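You operate a simulated robot arm through the tools that you are given. There is no shell and no other tool. Be economical: measure what you need, move in short steps, check, and stop when the job is done.

You are at the controls of a simulated robot arm. One attempt, no reset.

JOB
Share out the jars on the quilt. At the end: the white polishing pad from the quilt stands on top of the green paperweight; the brown stamp stands where the white polishing pad stood; the jar labelled "relish" from the quilt is on the blue saucer on the quilt; the jar that says "sugar" from the quilt is on the brown plant saucer; the jar labelled "OAT" from the quilt is on the green key dish on the quilt; whatever was shut is shut again. Leave all else as you found it, and nothing knocked over.

Only the result counts: the job must be done as asked and must still hold three seconds after the hand-in. Knocking over, shifting, dropping, spilling or breaking anything else fails it.

ROBOT AND FRAMES
A 7-joint arm with a two-finger parallel gripper, fixed in place. Base frame: the origin is at the foot of the arm, x ahead of it, y to its left, z up; the work surface is at about z = 0. Units: m, degrees, N and s.
With the tool pointing down near the work surface it reaches from about 0.24 to 0.62 m from the base axis. Its first joint turns from -66.0 to 66.0 degrees. Payload 2.6 kg.
The TCP is the grasp point between the finger pads, 0.03 m short of the fingertips. In the tool frame z runs along the fingers and y along their closing line. The gripper opens to 0.094 m. The fingers are 0.028 m wide and 0.01 m thick; the gripper's body (0.05 by 0.096 m) begins 0.055 m behind the TCP.
Orientation is told as [roll, pitch, yaw] about the base's x, y, z axes, in that order, counted from this pose: with the fingers straight down and closing along the base's y, the tool's x points along the base's -x, its y along +y and its z along -z.

CONTROLS
- The arm moves only by the tool play_rows. Its argument "steps" is a list of rows, each an object (a shift or turn left out is 0, a gripper value left out holds the last) with "rot": the turn, a rotation vector about the tool's x, y, z in rad, a list of three; "delta_pos": the shift along the tool's x, y, z in m, a list of three; "grip": the closure, from 0 (fully open) to 1 (shut). In form: [{"rot": [wx, wy, wz], "delta_pos": [x, y, z], "grip": grip}, ...]. A call has 1 to 8 rows; each row shifts and turns the commanded pose from where the row before left it, along the tool's axes as they then stand. Each row takes 0.2 s and may step no farther than 0.05 m and 8.6 degrees from the row before; otherwise, or with a gripper value out of range, the whole call is refused. A pose out of reach is approached as far as the arm can. The call stops where the force on the tool passes 40 N (or 10 N more than at its start, if that is more) or the arm is blocked; 0.2 s more then pass. The fingers move at their own pace (about 0.072 m/s each) and stop on an object; they squeeze with about 34 N. The grip force told is the motor's: it shows also when the fingers shut on nothing. Time passes only in rows, and 0.2 s behind the last, so rows that do not move let the fingers close. It gives the time, the measured TCP pose, the force on the tool (base axes), the opening and the grip force at its end, in the units of the frame above (readings bear some noise), and new pictures: "show" is both (left out), scene, wrist or none.
- Cameras (640 x 400 px; columns grow to the right, rows downward): "scene" is fixed at [0.0438, 0.4582, 0.541]; the picture's right is [-0.53, -0.85, 0.00], its down [-0.65, 0.41, -0.63] and it looks along [0.54, -0.34, -0.77] (base axes); focal length 286 px, centre (320, 200). "wrist" rides on the gripper at [-0.037, 0, -0.058] in the tool frame; the picture's right is [0.00, -1.00, 0.00], its down [0.97, 0.00, -0.24] and it looks along [0.24, 0.00, 0.97] (tool axes); focal length 218 px, centre (320, 200).
- measure_at(camera, pixels): for up to 12 pixels [column, row] of the newest picture of that camera ("zoom" is the newest enlarged one), the place [x, y, z] in the base frame of the surface seen there, good to about 0.002 m. It takes no simulated time.
- enlarge(camera, box): a new picture of the part [left, top, right, bottom] of that camera's present view, enlarged. It takes no simulated time.
- hand_in(): hands the job in; it is judged then, once.

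Go step by step. Measure first, check grasps and placings, and put right what went wrong. The budget is 80 turns and 120 pictures, counting those below and the enlarged ones. Unless the task says otherwise, let go and move clear before handing in, and close with one line.

The tools are called after ">>>" as name(argument=value, ...) on one line, values as JSON. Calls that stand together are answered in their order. play_rows: Moves the arm, as the interface text tells. Its arguments: {"type":"object","properties":{"steps":{"type":"array"},"show":{"type":"string","enum":["both","scene","wrist","none"]}},"required":["steps"]} The other tools are called the same way: measure_at (camera, pixels) gives the place of the surface under pixels of a picture; enlarge (camera, box) takes an enlarged picture of a part of a camera's view; hand_in () hands the job in.

At the start:

```text
time: 0.0
position: [0.4052, 0.2266, 0.2458]
orientation: [0.1, 0.0, 0.1]
force: [-0.3, 0.2, 0.0]
grip_width: 0.0942
gripper_force: 0.1
```

scene: 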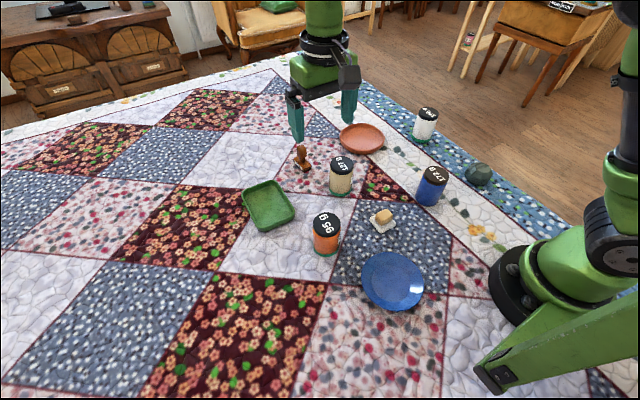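
wrist: 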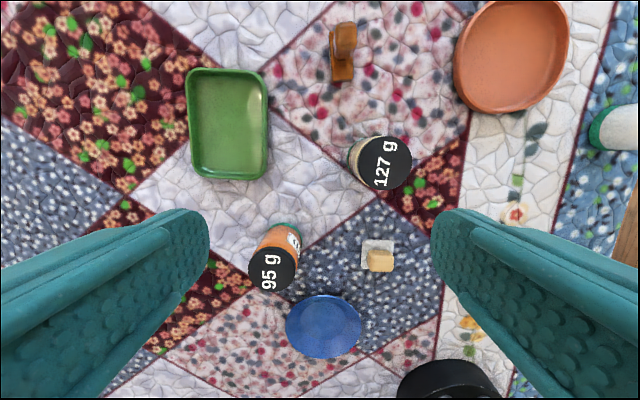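

The scene shows four jars with weight lids (340,175), (327,232), (431,185), (425,122), a green dish, a blue saucer, a brown saucer, a stamp (302,158), a pad (382,220) and a paperweight (479,173). I'll enlarge to read the labels.

>>> enlarge(camera="scene", box=[280, 90, 510, 234])

>>> enlarge(camera="scene", box=[230, 170, 430, 320])

>>> measure_at(camera="scene", pixels=[[341, 163], [341, 192], [326, 219], [326, 250], [434, 174], [428, 202], [427, 114], [424, 136], [478, 168], [382, 215], [302, 150], [303, 168]])

>>> measure_at(camera="scene", pixels=[[268, 206], [244, 196], [278, 181], [294, 215], [263, 230], [393, 281], [363, 280], [423, 282], [361, 138], [341, 135], [383, 140], [393, 308]])

```text
2.78 times, centred on (395, 162) of scene
```

zoom: 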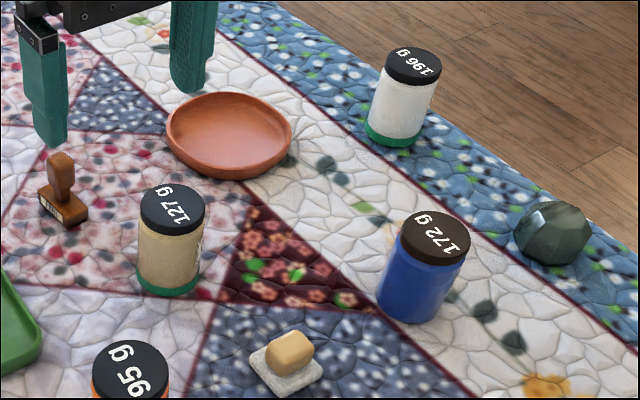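

```text
2.67 times, centred on (330, 245) of scene
```

zoom: 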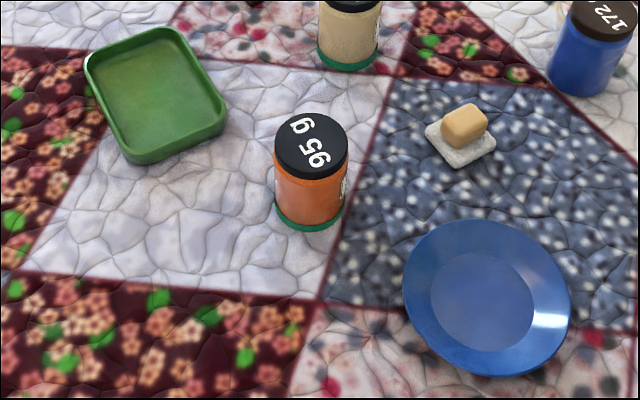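

```text
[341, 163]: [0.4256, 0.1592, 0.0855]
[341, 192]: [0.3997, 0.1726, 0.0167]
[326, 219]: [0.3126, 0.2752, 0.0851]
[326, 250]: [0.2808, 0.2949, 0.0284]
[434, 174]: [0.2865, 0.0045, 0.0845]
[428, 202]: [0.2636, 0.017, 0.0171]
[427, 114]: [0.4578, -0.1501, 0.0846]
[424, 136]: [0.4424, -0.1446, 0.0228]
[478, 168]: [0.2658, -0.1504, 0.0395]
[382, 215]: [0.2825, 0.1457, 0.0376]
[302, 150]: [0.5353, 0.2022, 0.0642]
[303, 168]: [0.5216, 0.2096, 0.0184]
```

```text
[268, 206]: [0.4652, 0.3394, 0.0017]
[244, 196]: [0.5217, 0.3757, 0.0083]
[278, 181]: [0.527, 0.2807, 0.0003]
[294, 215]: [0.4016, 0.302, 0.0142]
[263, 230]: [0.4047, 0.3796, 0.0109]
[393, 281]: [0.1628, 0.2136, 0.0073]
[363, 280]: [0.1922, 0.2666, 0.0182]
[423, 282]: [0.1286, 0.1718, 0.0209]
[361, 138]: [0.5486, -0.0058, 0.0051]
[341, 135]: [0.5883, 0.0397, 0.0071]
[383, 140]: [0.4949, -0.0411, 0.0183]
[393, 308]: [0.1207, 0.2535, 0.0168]
```

Labels face away from the scene camera; the wrist view may show some. I'll enlarge the wrist picture at the orange jar and pad, and the pad in the scene.

>>> enlarge(camera="wrist", box=[240, 120, 430, 290])

>>> enlarge(camera="scene", box=[358, 200, 408, 240])

>>> enlarge(camera="scene", box=[454, 153, 504, 193])

>>> play_rows(steps=[{"delta_pos": [0, -0.05, 0]}, {"delta_pos": [0, -0.05, 0]}, {"delta_pos": [0, -0.05, 0]}, {"delta_pos": [0, -0.05, 0]}, {"delta_pos": [0, -0.04, 0]}], show="wrist")

```text
2.35 times, centred on (335, 205) of wrist
```

zoom: 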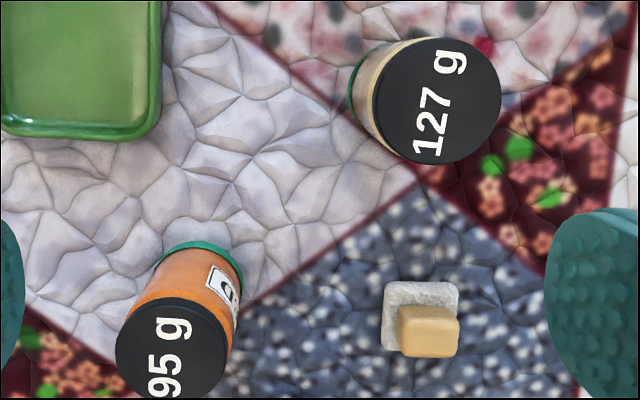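

```text
10.00 times, centred on (383, 220) of scene
```

zoom: 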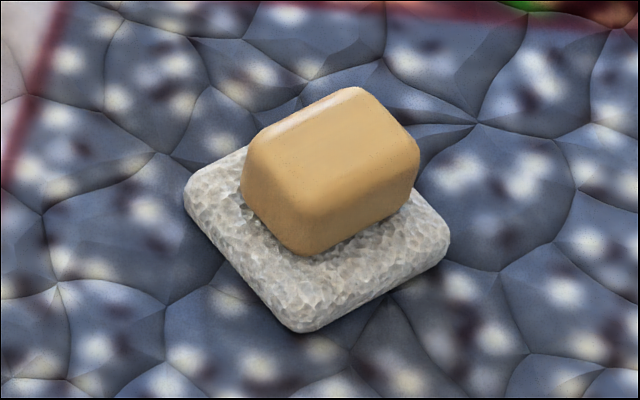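

```text
10.00 times, centred on (479, 173) of scene
```

zoom: 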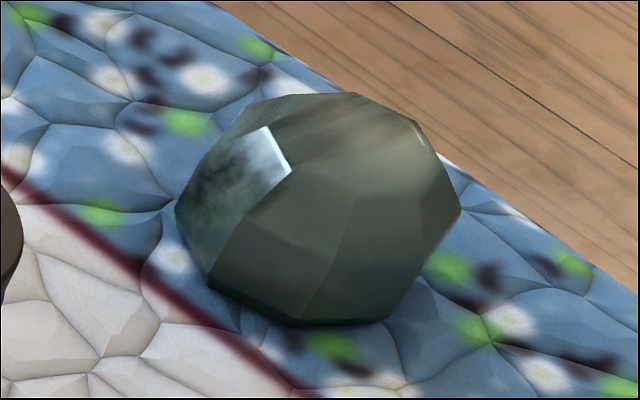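

```text
time: 1.2
position: [0.406, -0.0179, 0.2467]
orientation: [0.0, 0.1, 0.0]
force: [0.0, 0.0, -0.9]
grip_width: 0.0939
gripper_force: 0.0
```

wrist: 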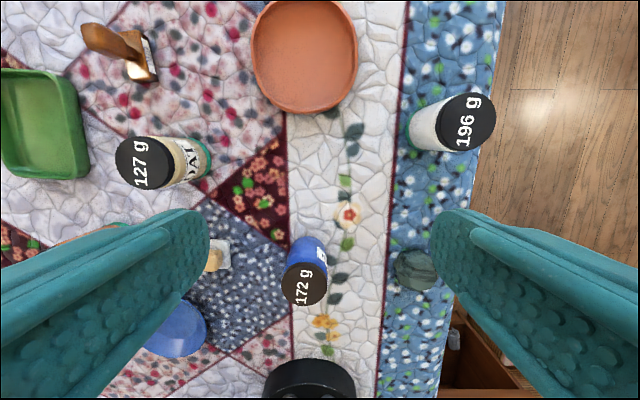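

Cream jar looks like "OAT" (190,155). I'll move to +x to read the blue jar's +x face, and later the orange one from -y/+x.

>>> enlarge(camera="wrist", box=[110, 120, 350, 310])

>>> play_rows(steps=[{"delta_pos": [-0.05, 0.03, 0]}, {"delta_pos": [-0.04, 0.05, 0.02]}, {"delta_pos": [-0.0, 0.04, 0.02]}], show="wrist")

```text
2.11 times, centred on (230, 215) of wrist
```

zoom: 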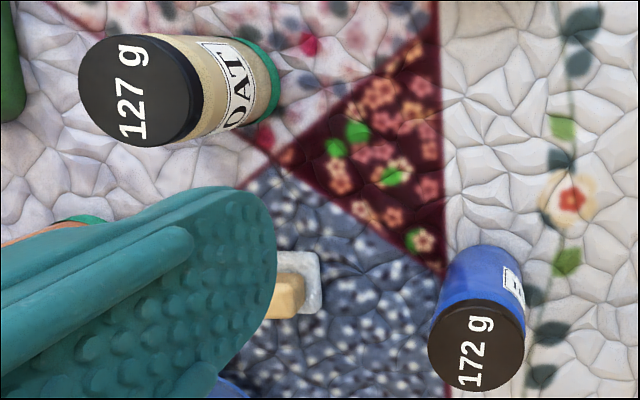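

```text
refused: row 1 steps farther than a row can; nothing moved
```

Cream is OAT. Blue's label faces +x/-y, so I'll go there with smaller steps.

>>> play_rows(steps=[{"delta_pos": [0, -0.045, 0]}, {"delta_pos": [0, -0.045, 0.0]}, {"delta_pos": [0, -0.02, 0.03]}], show="wrist")

```text
time: 2.0
position: [0.407, -0.1279, 0.2153]
orientation: [0.0, -0.1, 0.0]
force: [-0.4, -0.1, 0.1]
grip_width: 0.094
gripper_force: 0.0
```

wrist: 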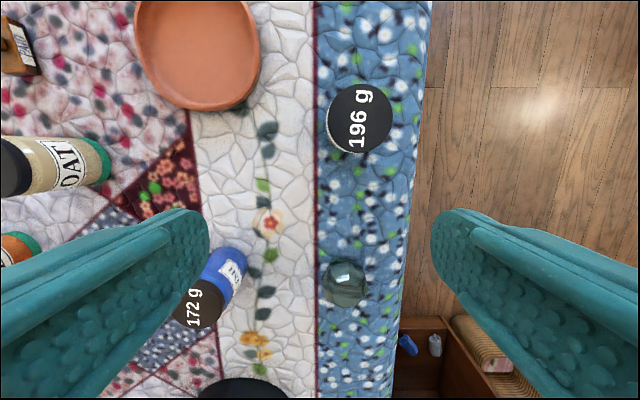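

>>> enlarge(camera="wrist", box=[160, 220, 280, 340])

>>> enlarge(camera="wrist", box=[380, 300, 520, 400])

```text
3.33 times, centred on (220, 280) of wrist
```

zoom: 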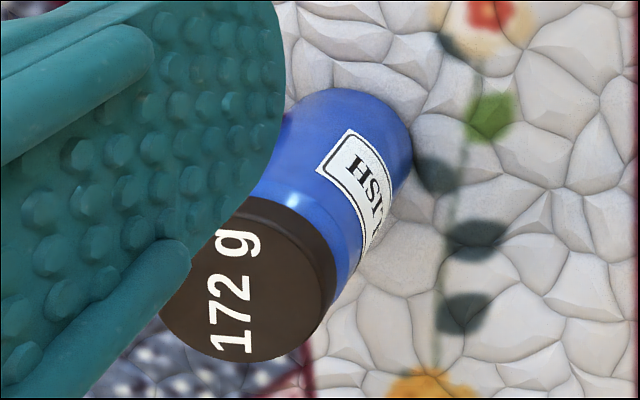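

```text
4.00 times, centred on (450, 350) of wrist
```

zoom: 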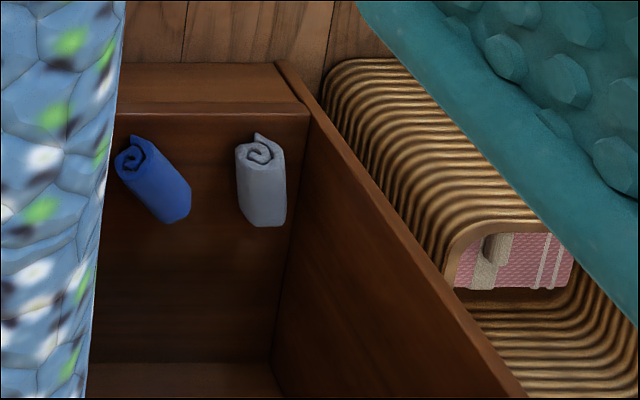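

Blue reads "…LISH" (relish). Now I'll look at the orange jar's label from +x/-y.

>>> play_rows(steps=[{"delta_pos": [0, 0.045, 0]}, {"delta_pos": [0, 0.05, 0]}, {"delta_pos": [0, 0.05, 0]}, {"delta_pos": [0, 0.05, 0]}, {"delta_pos": [0, 0.05, 0]}, {"delta_pos": [0, 0.03, 0]}], show="wrist")

>>> enlarge(camera="wrist", box=[160, 200, 320, 330])

```text
time: 3.4
position: [0.4053, 0.1526, 0.2158]
orientation: [0.0, 0.0, 0.0]
force: [-0.4, 0.2, 0.6]
grip_width: 0.0942
gripper_force: 0.0
```

wrist: 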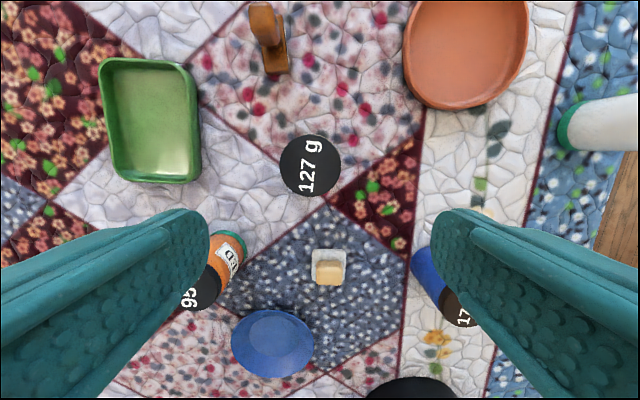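

```text
3.08 times, centred on (240, 265) of wrist
```

zoom: 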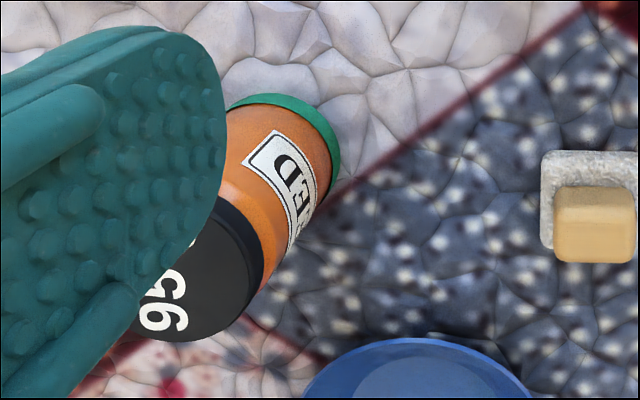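

Orange is "…ED" (not needed), so the white jar should be sugar (verify later). Now I'll measure the pad, knob, OAT lid, dish and stamp in the present wrist view.

>>> enlarge(camera="wrist", box=[296, 236, 360, 300])

>>> measure_at(camera="wrist", pixels=[[311, 165], [281, 165], [340, 165], [310, 135], [310, 195], [100, 62], [182, 68], [200, 178], [110, 178], [150, 120], [122, 120], [150, 80]])

>>> measure_at(camera="wrist", pixels=[[273, 343], [236, 345], [312, 345], [273, 312], [273, 376], [467, 50], [407, 50], [528, 50], [467, 103], [467, 4], [262, 14], [276, 60]])

```text
6.25 times, centred on (328, 268) of wrist
```

zoom: 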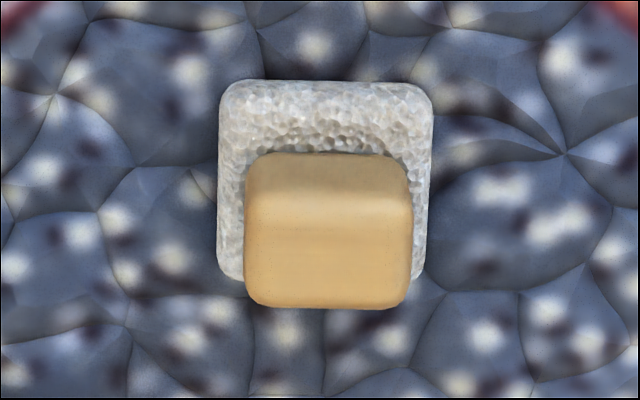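

```text
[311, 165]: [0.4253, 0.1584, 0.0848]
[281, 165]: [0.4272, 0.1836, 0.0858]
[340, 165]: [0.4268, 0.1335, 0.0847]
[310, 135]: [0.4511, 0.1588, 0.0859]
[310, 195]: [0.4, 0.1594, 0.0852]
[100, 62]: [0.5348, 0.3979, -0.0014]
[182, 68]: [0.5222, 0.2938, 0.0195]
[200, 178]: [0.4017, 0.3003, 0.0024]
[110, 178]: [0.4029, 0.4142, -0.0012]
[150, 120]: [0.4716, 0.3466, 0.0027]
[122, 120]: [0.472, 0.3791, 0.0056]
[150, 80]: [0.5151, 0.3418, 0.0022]
```

```text
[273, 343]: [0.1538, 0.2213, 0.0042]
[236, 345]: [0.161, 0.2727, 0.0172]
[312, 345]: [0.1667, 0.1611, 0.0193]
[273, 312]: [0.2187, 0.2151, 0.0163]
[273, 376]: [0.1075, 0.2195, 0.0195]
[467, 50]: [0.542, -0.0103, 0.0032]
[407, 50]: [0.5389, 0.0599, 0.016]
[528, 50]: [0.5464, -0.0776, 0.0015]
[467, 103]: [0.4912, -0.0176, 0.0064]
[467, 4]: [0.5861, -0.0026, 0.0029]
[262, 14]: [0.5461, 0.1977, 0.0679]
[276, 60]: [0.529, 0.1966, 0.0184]
```

The pad is aligned with the base axes. I'll measure it in the zoom.

>>> measure_at(camera="zoom", pixels=[[225, 110], [425, 110], [325, 84], [325, 120], [235, 270], [422, 270], [325, 240], [250, 260], [405, 260], [325, 160], [325, 295], [325, 205]])

>>> measure_at(camera="scene", pixels=[[434, 174], [425, 173], [446, 175], [427, 114], [478, 165], [475, 168], [482, 170], [486, 168], [472, 165], [480, 178], [468, 172], [491, 176]])

```text
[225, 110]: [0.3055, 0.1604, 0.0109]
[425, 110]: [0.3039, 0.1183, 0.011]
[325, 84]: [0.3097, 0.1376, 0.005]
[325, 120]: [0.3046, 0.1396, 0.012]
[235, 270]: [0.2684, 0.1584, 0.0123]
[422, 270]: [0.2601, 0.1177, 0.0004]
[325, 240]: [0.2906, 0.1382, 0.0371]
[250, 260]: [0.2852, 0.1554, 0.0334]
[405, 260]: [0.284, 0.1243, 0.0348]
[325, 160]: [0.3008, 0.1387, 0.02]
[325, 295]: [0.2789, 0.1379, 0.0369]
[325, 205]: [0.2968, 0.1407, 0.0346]
```

```text
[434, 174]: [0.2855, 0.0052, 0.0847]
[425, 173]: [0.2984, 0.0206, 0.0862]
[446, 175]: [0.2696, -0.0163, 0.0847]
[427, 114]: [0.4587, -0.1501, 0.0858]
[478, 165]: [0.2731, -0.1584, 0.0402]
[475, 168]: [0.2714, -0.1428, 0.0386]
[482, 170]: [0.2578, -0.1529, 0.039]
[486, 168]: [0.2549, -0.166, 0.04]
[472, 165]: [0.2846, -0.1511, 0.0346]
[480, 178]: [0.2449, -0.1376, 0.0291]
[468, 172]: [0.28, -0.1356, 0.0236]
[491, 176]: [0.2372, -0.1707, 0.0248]
```

Pad knob centre is about (0.288, 0.139), 0.031 wide along y, slab top z 0.012. I'll move above it and descend most of the way.

>>> play_rows(steps=[{"delta_pos": [0.045, 0, 0]}, {"delta_pos": [0.045, -0.0136, 0]}, {"delta_pos": [0.027, 0, 0.04]}, {"delta_pos": [0, 0, 0.045]}, {"delta_pos": [0, 0, 0.045]}], show="wrist")

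```text
time: 4.6
position: [0.288, 0.137, 0.086]
orientation: [0.1, -0.1, 0.0]
force: [0.2, -0.8, 0.0]
grip_width: 0.0939
gripper_force: 0.0
```

wrist: 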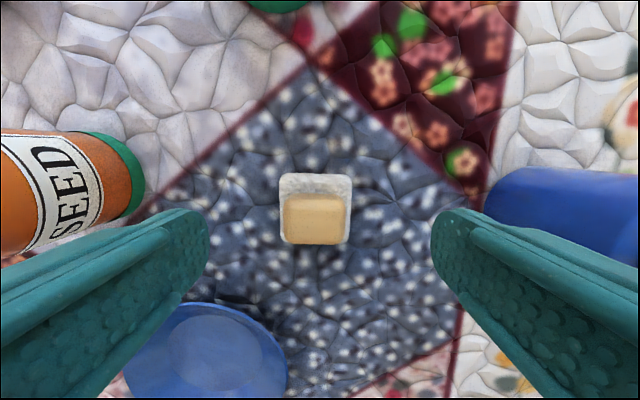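

Orange reads SEED. The pad is centred between the fingers (315,208); checking knob x before closing.

>>> measure_at(camera="wrist", pixels=[[315, 200], [315, 241], [315, 220], [288, 222], [343, 222], [315, 176], [315, 190], [281, 200], [351, 200]])

>>> play_rows(steps=[{"delta_pos": [0, 0.002, 0.03]}, {"delta_pos": [0, 0, 0.011]}, {"grip": 0.6}, {"grip": 0.6}, {"grip": 1}, {"grip": 1}, {"grip": 1}], show="both")

```text
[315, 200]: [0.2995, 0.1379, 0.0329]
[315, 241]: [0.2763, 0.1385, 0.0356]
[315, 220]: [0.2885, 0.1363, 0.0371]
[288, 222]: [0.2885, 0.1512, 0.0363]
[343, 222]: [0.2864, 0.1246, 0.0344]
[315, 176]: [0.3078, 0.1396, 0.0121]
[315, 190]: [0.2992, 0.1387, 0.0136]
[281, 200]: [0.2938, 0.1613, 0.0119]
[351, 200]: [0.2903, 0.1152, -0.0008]
```

```text
time: 6.2
position: [0.2881, 0.1385, 0.0445]
orientation: [0.0, 0.1, -0.1]
force: [-0.7, -0.2, 0.4]
grip_width: 0.0328
gripper_force: 34.3
```

scene: 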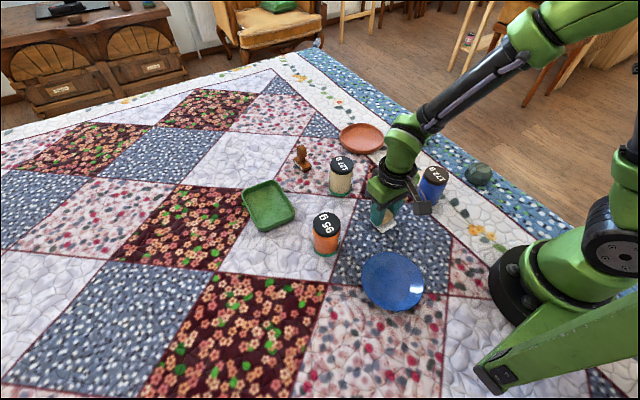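
wrist: 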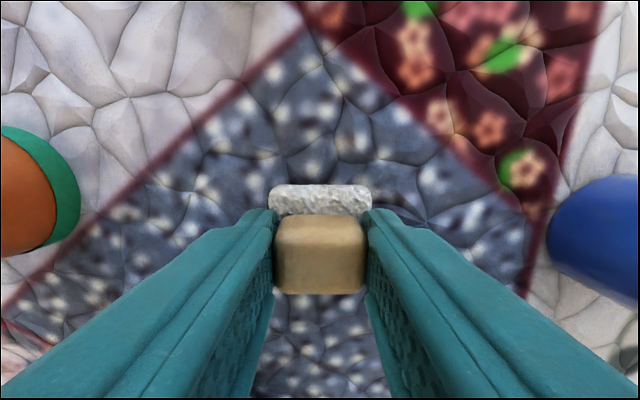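

Grasped at 0.0328 m. Lifting and carrying towards the paperweight at height.

>>> play_rows(steps=[{"delta_pos": [0, 0, -0.04]}, {"delta_pos": [0, 0, -0.045]}, {"delta_pos": [0, 0, -0.045]}, {"delta_pos": [0, -0.045, 0]}, {"delta_pos": [0, -0.05, 0]}, {"delta_pos": [0, -0.05, 0]}, {"delta_pos": [0.0, -0.05, 0]}, {"delta_pos": [0, -0.045, 0]}], show="wrist")

>>> enlarge(camera="wrist", box=[220, 180, 420, 320])

```text
time: 8.0
position: [0.2893, -0.1003, 0.1761]
orientation: [0.0, -0.1, 0.0]
force: [0.2, -0.5, -0.8]
grip_width: 0.0
gripper_force: 33.4
```

wrist: 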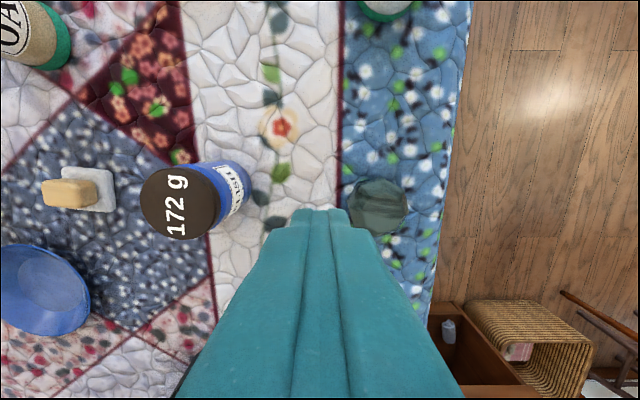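

```text
2.86 times, centred on (320, 250) of wrist
```

zoom: 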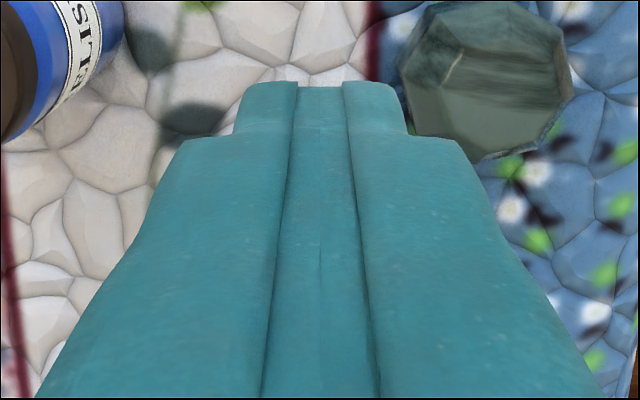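

The fingers are empty: the pad slipped off and stands near its place (80,190). While here I'll measure the paperweight (378,205), and then look at the pad again.

>>> enlarge(camera="wrist", box=[335, 165, 425, 245])

>>> measure_at(camera="wrist", pixels=[[378, 190], [378, 200], [378, 210], [365, 205], [370, 215], [390, 200], [395, 210], [385, 215], [365, 195], [400, 195], [353, 205], [378, 183]])

>>> measure_at(camera="wrist", pixels=[[68, 193], [93, 193], [45, 193], [68, 181], [68, 207], [112, 210], [104, 170], [105, 190], [90, 169]])

```text
5.00 times, centred on (380, 205) of wrist
```

zoom: 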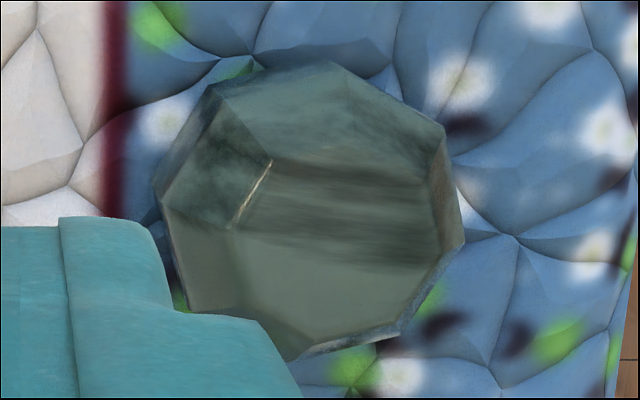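

```text
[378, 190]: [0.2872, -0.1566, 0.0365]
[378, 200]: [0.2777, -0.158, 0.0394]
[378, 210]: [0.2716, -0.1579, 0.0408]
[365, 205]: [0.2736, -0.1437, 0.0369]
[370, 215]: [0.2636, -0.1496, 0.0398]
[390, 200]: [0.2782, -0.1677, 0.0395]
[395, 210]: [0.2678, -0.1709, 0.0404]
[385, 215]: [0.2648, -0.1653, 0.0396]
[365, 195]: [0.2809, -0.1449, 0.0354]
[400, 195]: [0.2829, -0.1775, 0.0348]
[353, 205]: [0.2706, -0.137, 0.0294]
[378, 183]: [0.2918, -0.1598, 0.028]
```

```text
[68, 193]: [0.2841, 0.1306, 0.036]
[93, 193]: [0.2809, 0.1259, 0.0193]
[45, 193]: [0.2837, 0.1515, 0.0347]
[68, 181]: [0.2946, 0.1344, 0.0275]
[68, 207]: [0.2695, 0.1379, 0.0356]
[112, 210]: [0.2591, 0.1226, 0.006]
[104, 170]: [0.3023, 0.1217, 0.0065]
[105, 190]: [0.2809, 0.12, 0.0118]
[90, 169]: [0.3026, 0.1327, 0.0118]
```

Paperweight's flat top is z≈0.040 around (0.265,-0.159). The pad has shifted about 5 mm; going back above it, opened.

>>> play_rows(steps=[{"delta_pos": [0, 0.045, 0], "grip": 0}, {"delta_pos": [0, 0.05, 0]}, {"delta_pos": [0, 0.05, 0]}, {"delta_pos": [0, 0.05, 0]}, {"delta_pos": [0.007, 0.044, 0]}, {"delta_pos": [0, 0, 0.045]}, {"delta_pos": [0, 0, 0.045]}], show="wrist")

>>> enlarge(camera="wrist", box=[260, 150, 380, 270])

```text
time: 9.6
position: [0.2825, 0.1382, 0.0828]
orientation: [0.0, -0.1, 0.0]
force: [-0.7, 0.3, 0.3]
grip_width: 0.094
gripper_force: 0.0
```

wrist: 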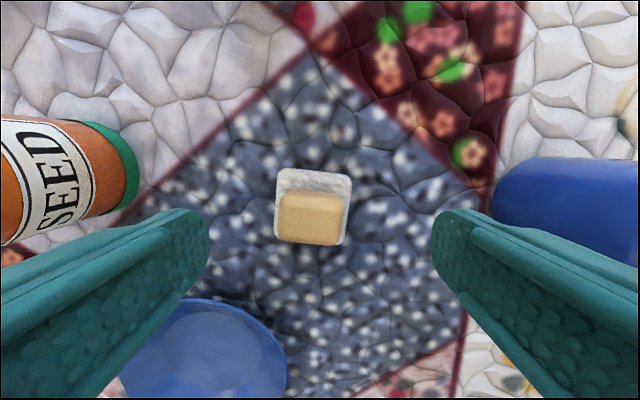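

```text
3.33 times, centred on (320, 210) of wrist
```

zoom: 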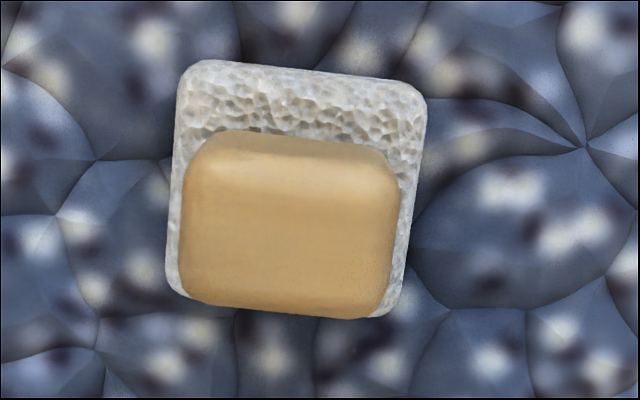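

The pad turned ~6° (zoom edge (200,62)→(410,85)), and the knob seems tapered. I'll grip the slab edges instead, turned to match; measuring its centre.

>>> measure_at(camera="zoom", pixels=[[185, 85], [415, 105], [300, 80], [172, 270], [405, 255], [180, 180], [412, 190], [290, 230], [290, 300], [290, 150]])

```text
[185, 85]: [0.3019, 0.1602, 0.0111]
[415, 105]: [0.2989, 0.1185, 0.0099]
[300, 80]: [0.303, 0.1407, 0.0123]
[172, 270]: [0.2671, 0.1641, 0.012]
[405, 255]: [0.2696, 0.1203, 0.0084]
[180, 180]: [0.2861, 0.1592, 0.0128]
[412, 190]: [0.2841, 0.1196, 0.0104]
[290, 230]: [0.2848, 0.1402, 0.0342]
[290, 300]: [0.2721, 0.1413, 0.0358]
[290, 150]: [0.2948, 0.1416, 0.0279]
```

Slab centre ≈ (0.284, 0.1405). Turning 0.1 rad, descending to z 0.033 and closing on the slab.

>>> play_rows(steps=[{"delta_pos": [-0.0015, 0.002, 0], "rot": [0, 0, 0.1]}, {"delta_pos": [0, 0, 0.03]}, {"delta_pos": [0, 0, 0.0195]}, {"grip": 0.5}, {"grip": 0.5}, {"grip": 1}, {"grip": 1}, {"grip": 1}], show="wrist")

```text
time: 11.4
position: [0.2813, 0.1402, 0.0347]
orientation: [-0.1, 0.0, -5.8]
force: [0.6, 0.3, -0.4]
grip_width: 0.0446
gripper_force: 34.1
```

wrist: 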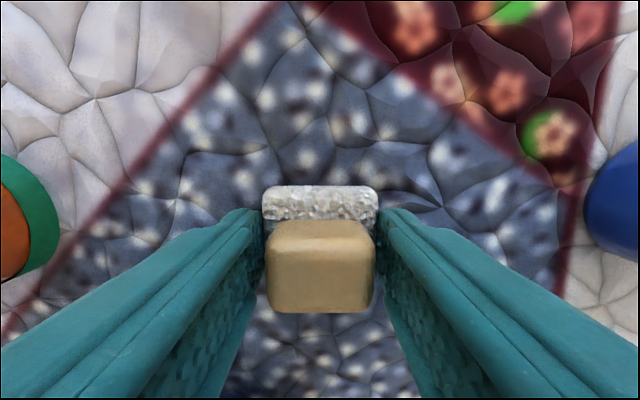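

Closed on the slab at 0.0446. A slow test lift.

>>> play_rows(steps=[{"delta_pos": [0, 0, -0.003]}, {"delta_pos": [0, 0, -0.006]}, {"delta_pos": [0, 0, -0.01]}, {"delta_pos": [0, 0, -0.01]}, {"delta_pos": [0, 0, -0.01]}, {"delta_pos": [0, 0, -0.01]}], show="wrist")

```text
time: 12.8
position: [0.2822, 0.1392, 0.0861]
orientation: [0.1, -0.1, -5.7]
force: [0.2, 0.2, -0.7]
grip_width: 0.045
gripper_force: 33.9
```

wrist: 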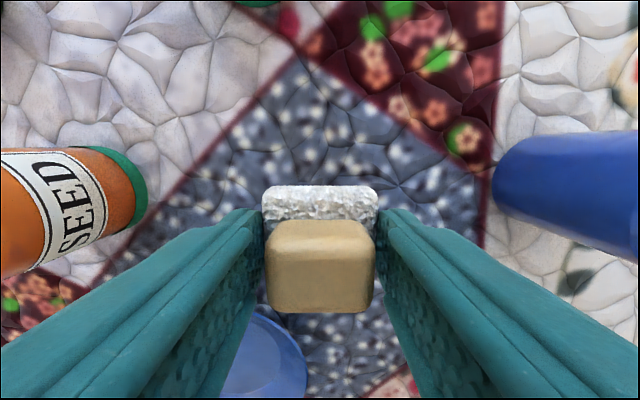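

Held firm. Raising further, straightening, and carrying over to the paperweight.

>>> play_rows(steps=[{"delta_pos": [0, 0, -0.025], "rot": [0, 0, -0.1]}, {"delta_pos": [0, 0, -0.03]}, {"delta_pos": [0, 0, -0.025]}, {"delta_pos": [0, -0.03, 0]}, {"delta_pos": [0, -0.035, 0]}, {"delta_pos": [0, -0.035, 0]}, {"delta_pos": [0, -0.035, 0]}, {"delta_pos": [0, -0.035, 0]}], show="none")

>>> play_rows(steps=[{"delta_pos": [0, -0.035, 0]}, {"delta_pos": [0, -0.035, 0]}, {"delta_pos": [0.004, -0.029, 0]}, {"delta_pos": [0.004, -0.029, 0]}, {"delta_pos": [0, 0, 0.02]}, {"delta_pos": [0, 0, 0.02]}], show="both")

```text
time: 14.6
position: [0.2816, -0.032, 0.1658]
orientation: [0.0, 0.0, 0.0]
force: [0.0, 0.0, -0.6]
grip_width: 0.0449
gripper_force: 33.8
```

```text
time: 16.0
position: [0.2754, -0.1598, 0.1231]
orientation: [0.0, -0.1, 0.0]
force: [0.1, -0.2, -0.1]
grip_width: 0.0449
gripper_force: 34.3
```

scene: 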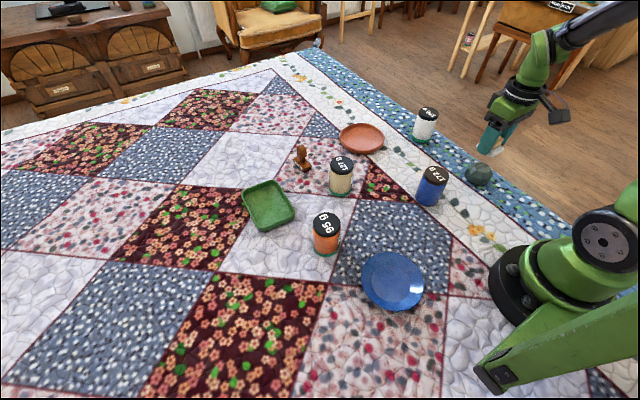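
wrist: 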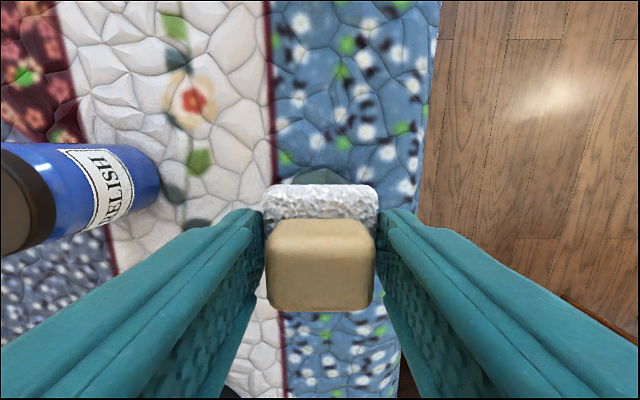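

Pad is above and slightly in front of the paperweight. I'll measure the paperweight's outline and top from the scene now.

>>> enlarge(camera="scene", box=[454, 133, 514, 193])

>>> measure_at(camera="scene", pixels=[[470, 166], [474, 164], [478, 164], [482, 164], [486, 164], [476, 168], [480, 168], [484, 168], [488, 168], [478, 172], [482, 172], [486, 172]])

>>> measure_at(camera="scene", pixels=[[490, 166], [490, 170], [488, 173], [474, 170], [472, 168], [484, 175], [480, 175], [476, 173], [466, 172], [492, 172], [480, 163], [488, 165]])

```text
6.67 times, centred on (484, 163) of scene
```

zoom: 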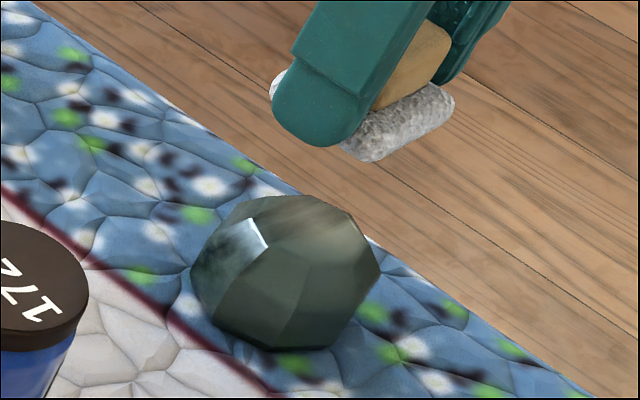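

```text
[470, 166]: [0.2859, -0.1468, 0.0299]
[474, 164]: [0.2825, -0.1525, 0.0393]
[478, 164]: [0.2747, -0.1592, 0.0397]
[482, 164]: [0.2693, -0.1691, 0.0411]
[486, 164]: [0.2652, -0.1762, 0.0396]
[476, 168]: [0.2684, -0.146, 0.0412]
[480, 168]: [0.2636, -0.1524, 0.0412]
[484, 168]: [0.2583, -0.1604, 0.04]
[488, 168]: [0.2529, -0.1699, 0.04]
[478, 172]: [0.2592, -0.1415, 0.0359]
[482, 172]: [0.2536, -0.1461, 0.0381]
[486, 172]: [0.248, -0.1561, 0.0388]
```

```text
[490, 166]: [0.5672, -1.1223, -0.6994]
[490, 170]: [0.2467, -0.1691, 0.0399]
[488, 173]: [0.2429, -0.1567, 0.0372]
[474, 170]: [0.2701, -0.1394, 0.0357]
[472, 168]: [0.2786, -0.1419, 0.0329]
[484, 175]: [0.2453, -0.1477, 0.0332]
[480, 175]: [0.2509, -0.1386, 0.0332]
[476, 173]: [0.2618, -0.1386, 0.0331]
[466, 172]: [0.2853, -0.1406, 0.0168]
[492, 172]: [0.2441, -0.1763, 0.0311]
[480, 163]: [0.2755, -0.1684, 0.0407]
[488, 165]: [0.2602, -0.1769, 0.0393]
```

Flat top spans about x 0.247–0.282, y -0.146…-0.177, z 0.040; centre (0.264,-0.161). Aligning and descending near contact.

>>> play_rows(steps=[{"delta_pos": [0.0125, -0.001, 0]}, {"delta_pos": [0, 0, 0.02]}, {"delta_pos": [0, 0, 0.015]}, {"delta_pos": [0, 0, 0.008]}, {}], show="scene")

>>> enlarge(camera="scene", box=[454, 133, 514, 193])

```text
time: 17.2
position: [0.2632, -0.1605, 0.082]
orientation: [0.0, 0.0, 0.0]
force: [-0.3, 0.2, -0.6]
grip_width: 0.0448
gripper_force: 34.0
```

scene: 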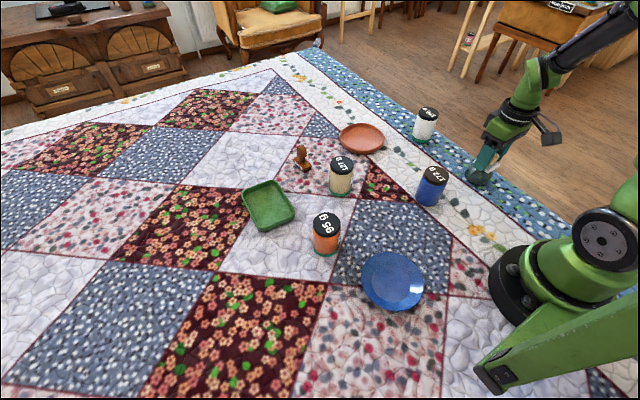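

```text
6.67 times, centred on (484, 163) of scene
```

zoom: 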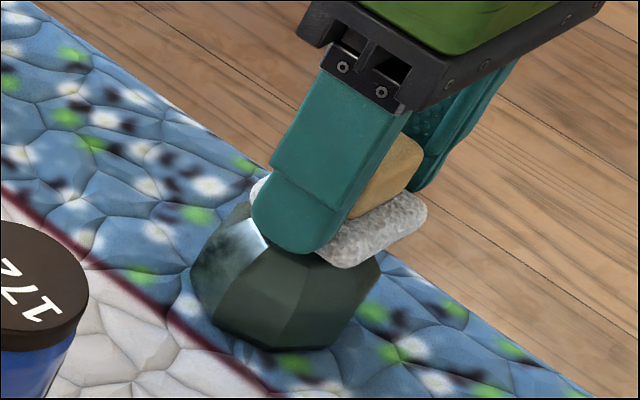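

Close above the top; lowering in 2 mm steps and watching force.

>>> play_rows(steps=[{"delta_pos": [0, 0, 0.003]}, {"delta_pos": [0, 0, 0.002]}, {"delta_pos": [0, 0, 0.0015]}, {}], show="none")

```text
time: 18.2
position: [0.2638, -0.1597, 0.0752]
orientation: [0.0, -0.1, 0.0]
force: [-0.6, -0.4, -0.2]
grip_width: 0.0449
gripper_force: 34.7
```

>>> play_rows(steps=[{"delta_pos": [0, 0, 0.001]}, {}], show="none")

```text
time: 18.8
position: [0.2626, -0.1586, 0.0729]
orientation: [0.1, -0.1, 0.0]
force: [-1.1, 0.8, 3.1]
grip_width: 0.0446
gripper_force: 33.6
```

Contact at 3 N. Releasing and rising.

>>> play_rows(steps=[{"grip": 0.4}, {"grip": 0.2}, {"grip": 0}, {"delta_pos": [0, 0, -0.02]}, {"delta_pos": [0, 0, -0.03]}, {"delta_pos": [0, 0, -0.045]}, {"delta_pos": [-0.04, 0, -0.02]}], show="both")

>>> enlarge(camera="scene", box=[454, 133, 514, 193])

```text
time: 20.4
position: [0.3028, -0.1583, 0.1898]
orientation: [0.1, -0.1, 0.1]
force: [0.4, -1.0, 0.2]
grip_width: 0.0942
gripper_force: 0.0
```

scene: 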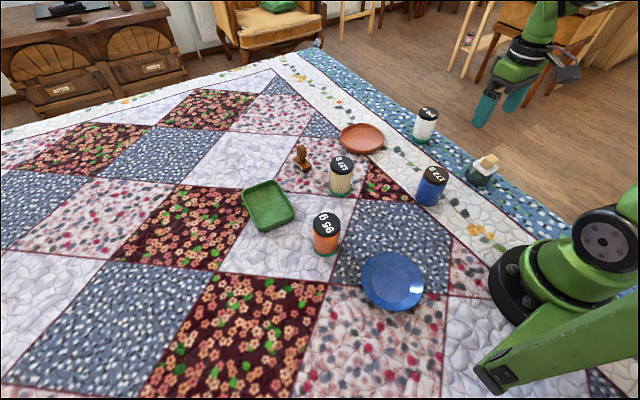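
wrist: 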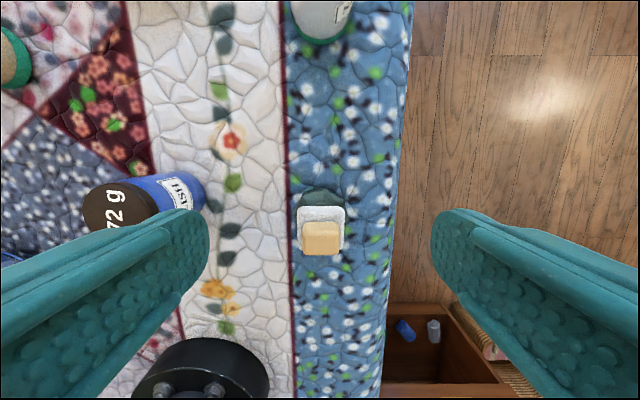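

```text
6.67 times, centred on (484, 163) of scene
```

zoom: 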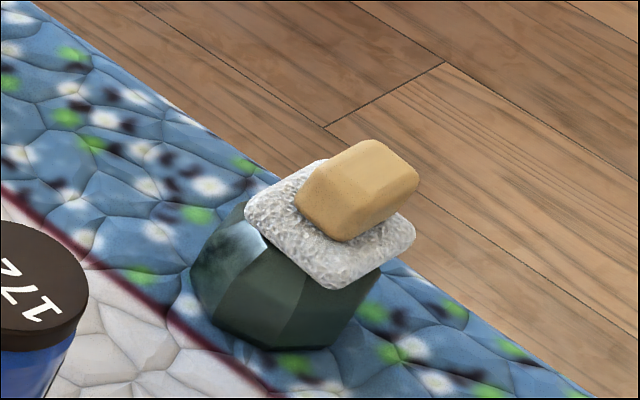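

The pad stands on the paperweight. I'll verify it is level and centred.

>>> measure_at(camera="zoom", pixels=[[255, 205], [280, 190], [300, 255], [335, 275], [400, 230], [375, 250], [360, 160], [320, 210], [400, 175], [345, 225]])

>>> measure_at(camera="wrist", pixels=[[300, 210], [343, 210], [320, 207], [300, 245], [344, 245], [320, 213], [320, 245]])

```text
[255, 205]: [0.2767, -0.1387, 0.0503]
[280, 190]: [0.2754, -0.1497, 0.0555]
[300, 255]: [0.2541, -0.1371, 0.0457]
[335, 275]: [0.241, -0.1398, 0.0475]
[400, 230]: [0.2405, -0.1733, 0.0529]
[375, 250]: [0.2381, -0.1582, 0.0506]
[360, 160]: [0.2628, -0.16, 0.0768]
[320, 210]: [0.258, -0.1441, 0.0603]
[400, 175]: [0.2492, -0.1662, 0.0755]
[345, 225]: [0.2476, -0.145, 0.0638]
```

```text
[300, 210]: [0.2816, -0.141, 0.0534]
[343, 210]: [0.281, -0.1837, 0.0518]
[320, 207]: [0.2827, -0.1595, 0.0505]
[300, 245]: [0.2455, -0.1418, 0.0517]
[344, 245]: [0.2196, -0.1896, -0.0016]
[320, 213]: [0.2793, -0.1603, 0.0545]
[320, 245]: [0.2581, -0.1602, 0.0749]
```

Pad is level at centre (0.262,-0.161). Next, I read the white jar's label on the way to the stamp.

>>> play_rows(steps=[{"delta_pos": [-0.045, -0.01, 0]}, {"delta_pos": [-0.045, -0.01, 0]}, {"delta_pos": [-0.045, -0.02, 0]}, {"delta_pos": [-0.045, -0.02, 0]}], show="wrist")

>>> enlarge(camera="wrist", box=[200, 130, 360, 280])

```text
time: 21.4
position: [0.4857, -0.22, 0.1877]
orientation: [0.1, 0.1, 0.0]
force: [0.4, -0.5, 0.6]
grip_width: 0.0941
gripper_force: 0.0
```

wrist: 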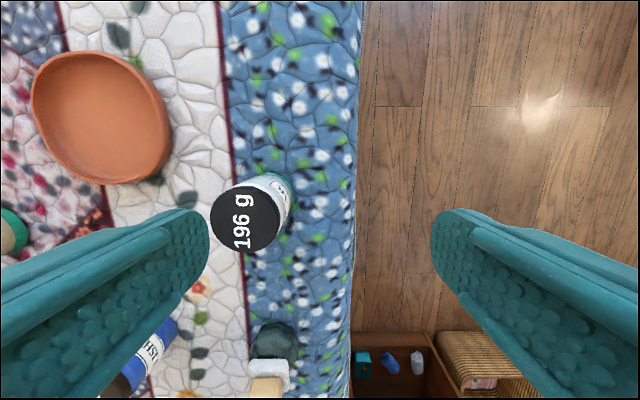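

```text
2.67 times, centred on (280, 205) of wrist
```

zoom: 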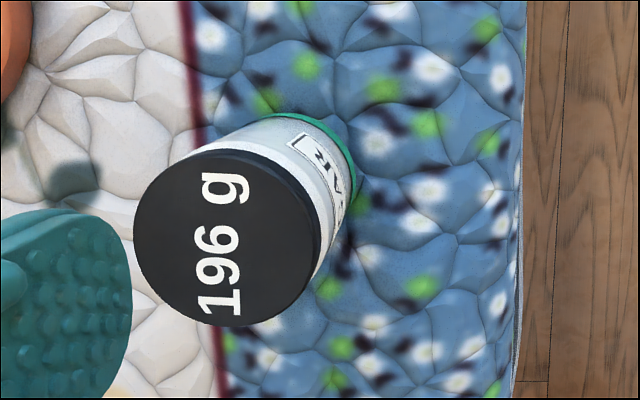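

"…AR" = sugar. Since I'm here, I'll move this jar now; measuring lid and brown saucer.

>>> measure_at(camera="wrist", pixels=[[212, 217], [280, 217], [246, 186], [246, 251], [246, 218], [33, 110], [170, 130], [95, 52], [110, 182], [100, 120], [60, 120], [130, 120]])

```text
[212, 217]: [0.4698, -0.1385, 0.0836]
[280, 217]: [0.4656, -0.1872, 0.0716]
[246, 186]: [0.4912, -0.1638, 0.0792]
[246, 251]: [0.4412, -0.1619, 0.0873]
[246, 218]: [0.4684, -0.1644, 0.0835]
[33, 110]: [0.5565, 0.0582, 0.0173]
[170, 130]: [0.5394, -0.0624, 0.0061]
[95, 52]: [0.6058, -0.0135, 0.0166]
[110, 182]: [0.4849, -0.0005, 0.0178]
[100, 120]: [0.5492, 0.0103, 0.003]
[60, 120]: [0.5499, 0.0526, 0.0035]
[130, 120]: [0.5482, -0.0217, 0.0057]
```

Jar centre (0.4665,-0.163); saucer centre (0.547,-0.001), floor z 0.004. Moving over the jar, descending and gripping.

>>> play_rows(steps=[{"delta_pos": [0.01, 0.03, 0]}, {"delta_pos": [0.009, 0.027, 0]}, {"delta_pos": [0, 0, 0.04]}, {"delta_pos": [0, 0, 0.03]}], show="wrist")

```text
time: 22.4
position: [0.4651, -0.1606, 0.1211]
orientation: [0.0, 0.0, 0.0]
force: [-0.7, 0.4, -1.1]
grip_width: 0.0939
gripper_force: 0.0
```

wrist: 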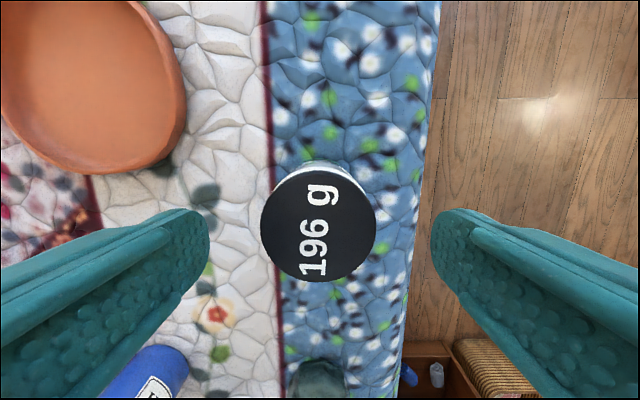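

Centred (318,223). Descending and closing.

>>> play_rows(steps=[{"delta_pos": [0, 0, 0.035]}, {"delta_pos": [0, 0, 0.031]}, {"grip": 0.3}, {"grip": 1}, {"grip": 1}, {"grip": 1}], show="none")

>>> play_rows(steps=[{"delta_pos": [0, 0, -0.004]}, {"delta_pos": [0, 0, -0.01]}, {"delta_pos": [0, 0, -0.015]}, {"delta_pos": [0, 0, -0.02]}, {"delta_pos": [0, 0, -0.02]}], show="wrist")

```text
time: 23.8
position: [0.4642, -0.1633, 0.0528]
orientation: [-0.1, 0.0, 0.1]
force: [-0.2, 0.7, -0.6]
grip_width: 0.0558
gripper_force: 33.8
```

```text
time: 25.0
position: [0.4644, -0.1636, 0.1217]
orientation: [0.0, 0.0, 0.0]
force: [0.3, 0.8, -2.6]
grip_width: 0.056
gripper_force: 34.3
```

wrist: 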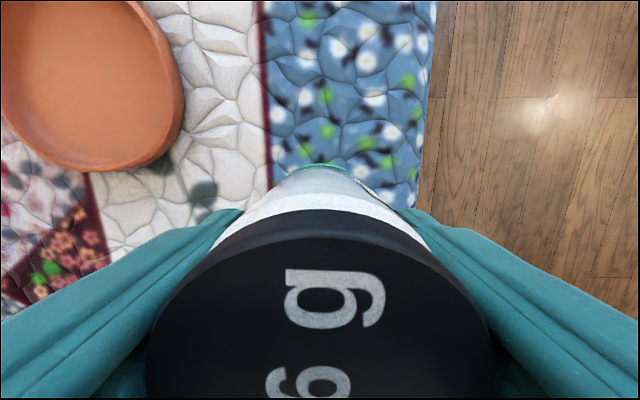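

Held. Carrying to above the brown saucer.

>>> play_rows(steps=[{"delta_pos": [-0.012, 0.025, 0]}, {"delta_pos": [-0.018, 0.035, 0]}, {"delta_pos": [-0.018, 0.035, 0]}, {"delta_pos": [-0.018, 0.035, 0]}, {"delta_pos": [-0.015, 0.033, 0]}, {}], show="both")

```text
time: 26.4
position: [0.5451, 0.0017, 0.1218]
orientation: [-0.1, 0.0, 0.0]
force: [-0.9, 0.4, -1.6]
grip_width: 0.0561
gripper_force: 34.8
```

scene: 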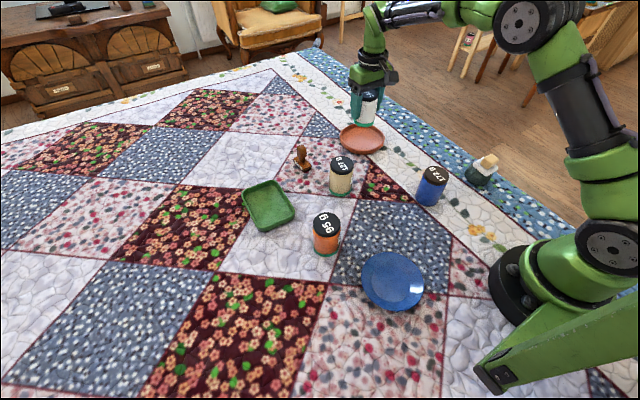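
wrist: 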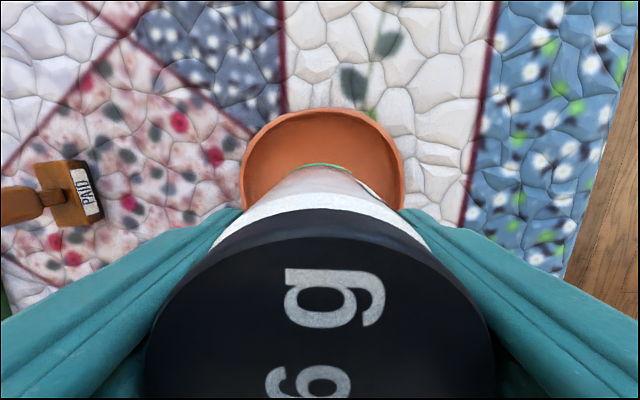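

Centred over the saucer. Lowering gently.

>>> play_rows(steps=[{"delta_pos": [0, -0.002, 0.02]}, {"delta_pos": [0, 0, 0.02]}, {"delta_pos": [0, 0, 0.015]}, {"delta_pos": [0, 0, 0.005]}, {}], show="none")

>>> play_rows(steps=[{"delta_pos": [0, 0, 0.002]}, {}], show="none")

```text
time: 27.6
position: [0.544, -0.0012, 0.0604]
orientation: [0.0, 0.0, 0.1]
force: [-0.3, -0.2, -2.1]
grip_width: 0.0556
gripper_force: 33.9
```

```text
time: 28.2
position: [0.5445, -0.0006, 0.0585]
orientation: [0.0, 0.0, 0.0]
force: [0.1, 1.0, -2.1]
grip_width: 0.0558
gripper_force: 34.0
```

>>> play_rows(steps=[{"delta_pos": [0, 0, 0.0015]}, {}], show="none")

>>> play_rows(steps=[{"delta_pos": [0, 0, 0.001]}, {}], show="wrist")

```text
time: 28.8
position: [0.5443, 0.0, 0.0575]
orientation: [0.0, 0.1, 0.1]
force: [-0.2, -0.1, -2.3]
grip_width: 0.0559
gripper_force: 34.1
```

```text
time: 29.4
position: [0.545, -0.0015, 0.0556]
orientation: [-0.1, 0.0, 0.1]
force: [0.0, 0.9, -1.5]
grip_width: 0.0558
gripper_force: 34.0
```

wrist: 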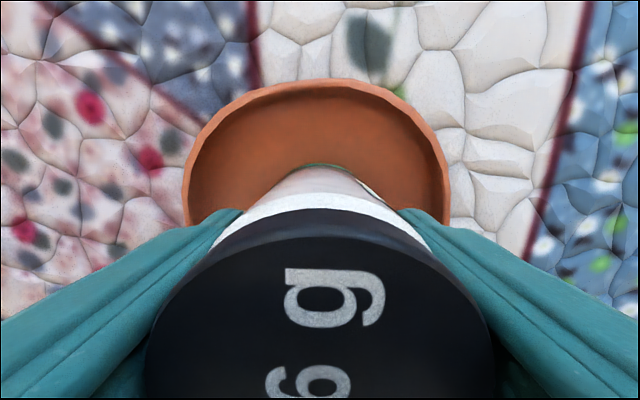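

Force still shows the jar's weight; continuing down by millimetres.

>>> play_rows(steps=[{"delta_pos": [0, 0, 0.001]}, {}], show="none")

>>> play_rows(steps=[{"delta_pos": [0, 0, 0.001]}, {}], show="none")

```text
time: 30.0
position: [0.5441, -0.0004, 0.0561]
orientation: [0.0, 0.0, 0.1]
force: [0.6, 0.3, -2.3]
grip_width: 0.0559
gripper_force: 34.2
```

```text
time: 30.6
position: [0.545, -0.0009, 0.0557]
orientation: [-0.1, -0.2, 0.0]
force: [-1.2, -0.1, 4.7]
grip_width: 0.0557
gripper_force: 34.3
```

Contact. Releasing and rising.

>>> play_rows(steps=[{"grip": 0.3}, {"grip": 0}, {"grip": 0}, {"delta_pos": [0, 0, -0.03]}, {"delta_pos": [0, 0, -0.04]}, {"delta_pos": [0, 0, -0.045]}], show="both")

```text
time: 32.0
position: [0.5439, -0.0011, 0.1711]
orientation: [-0.1, 0.0, 0.0]
force: [-0.5, -0.8, -0.1]
grip_width: 0.094
gripper_force: 0.1
```

scene: 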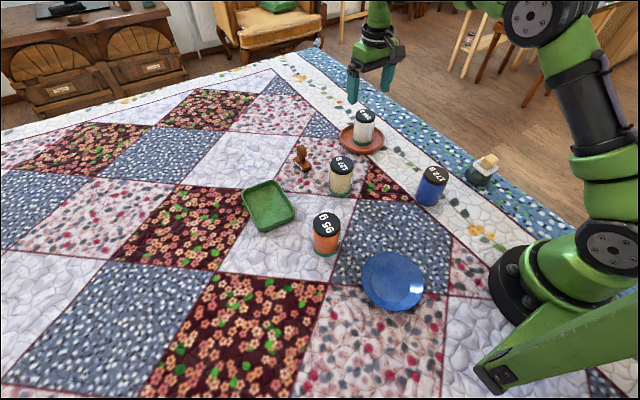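
wrist: 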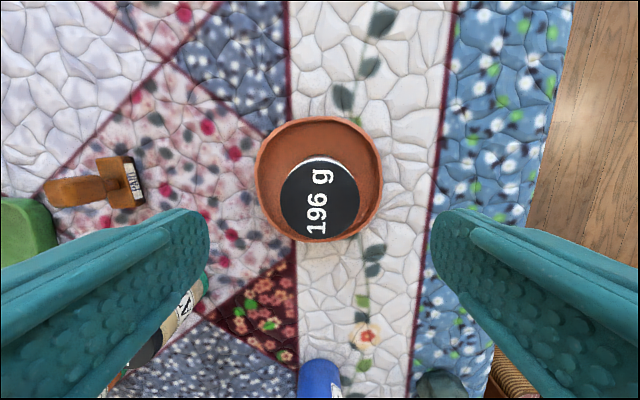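

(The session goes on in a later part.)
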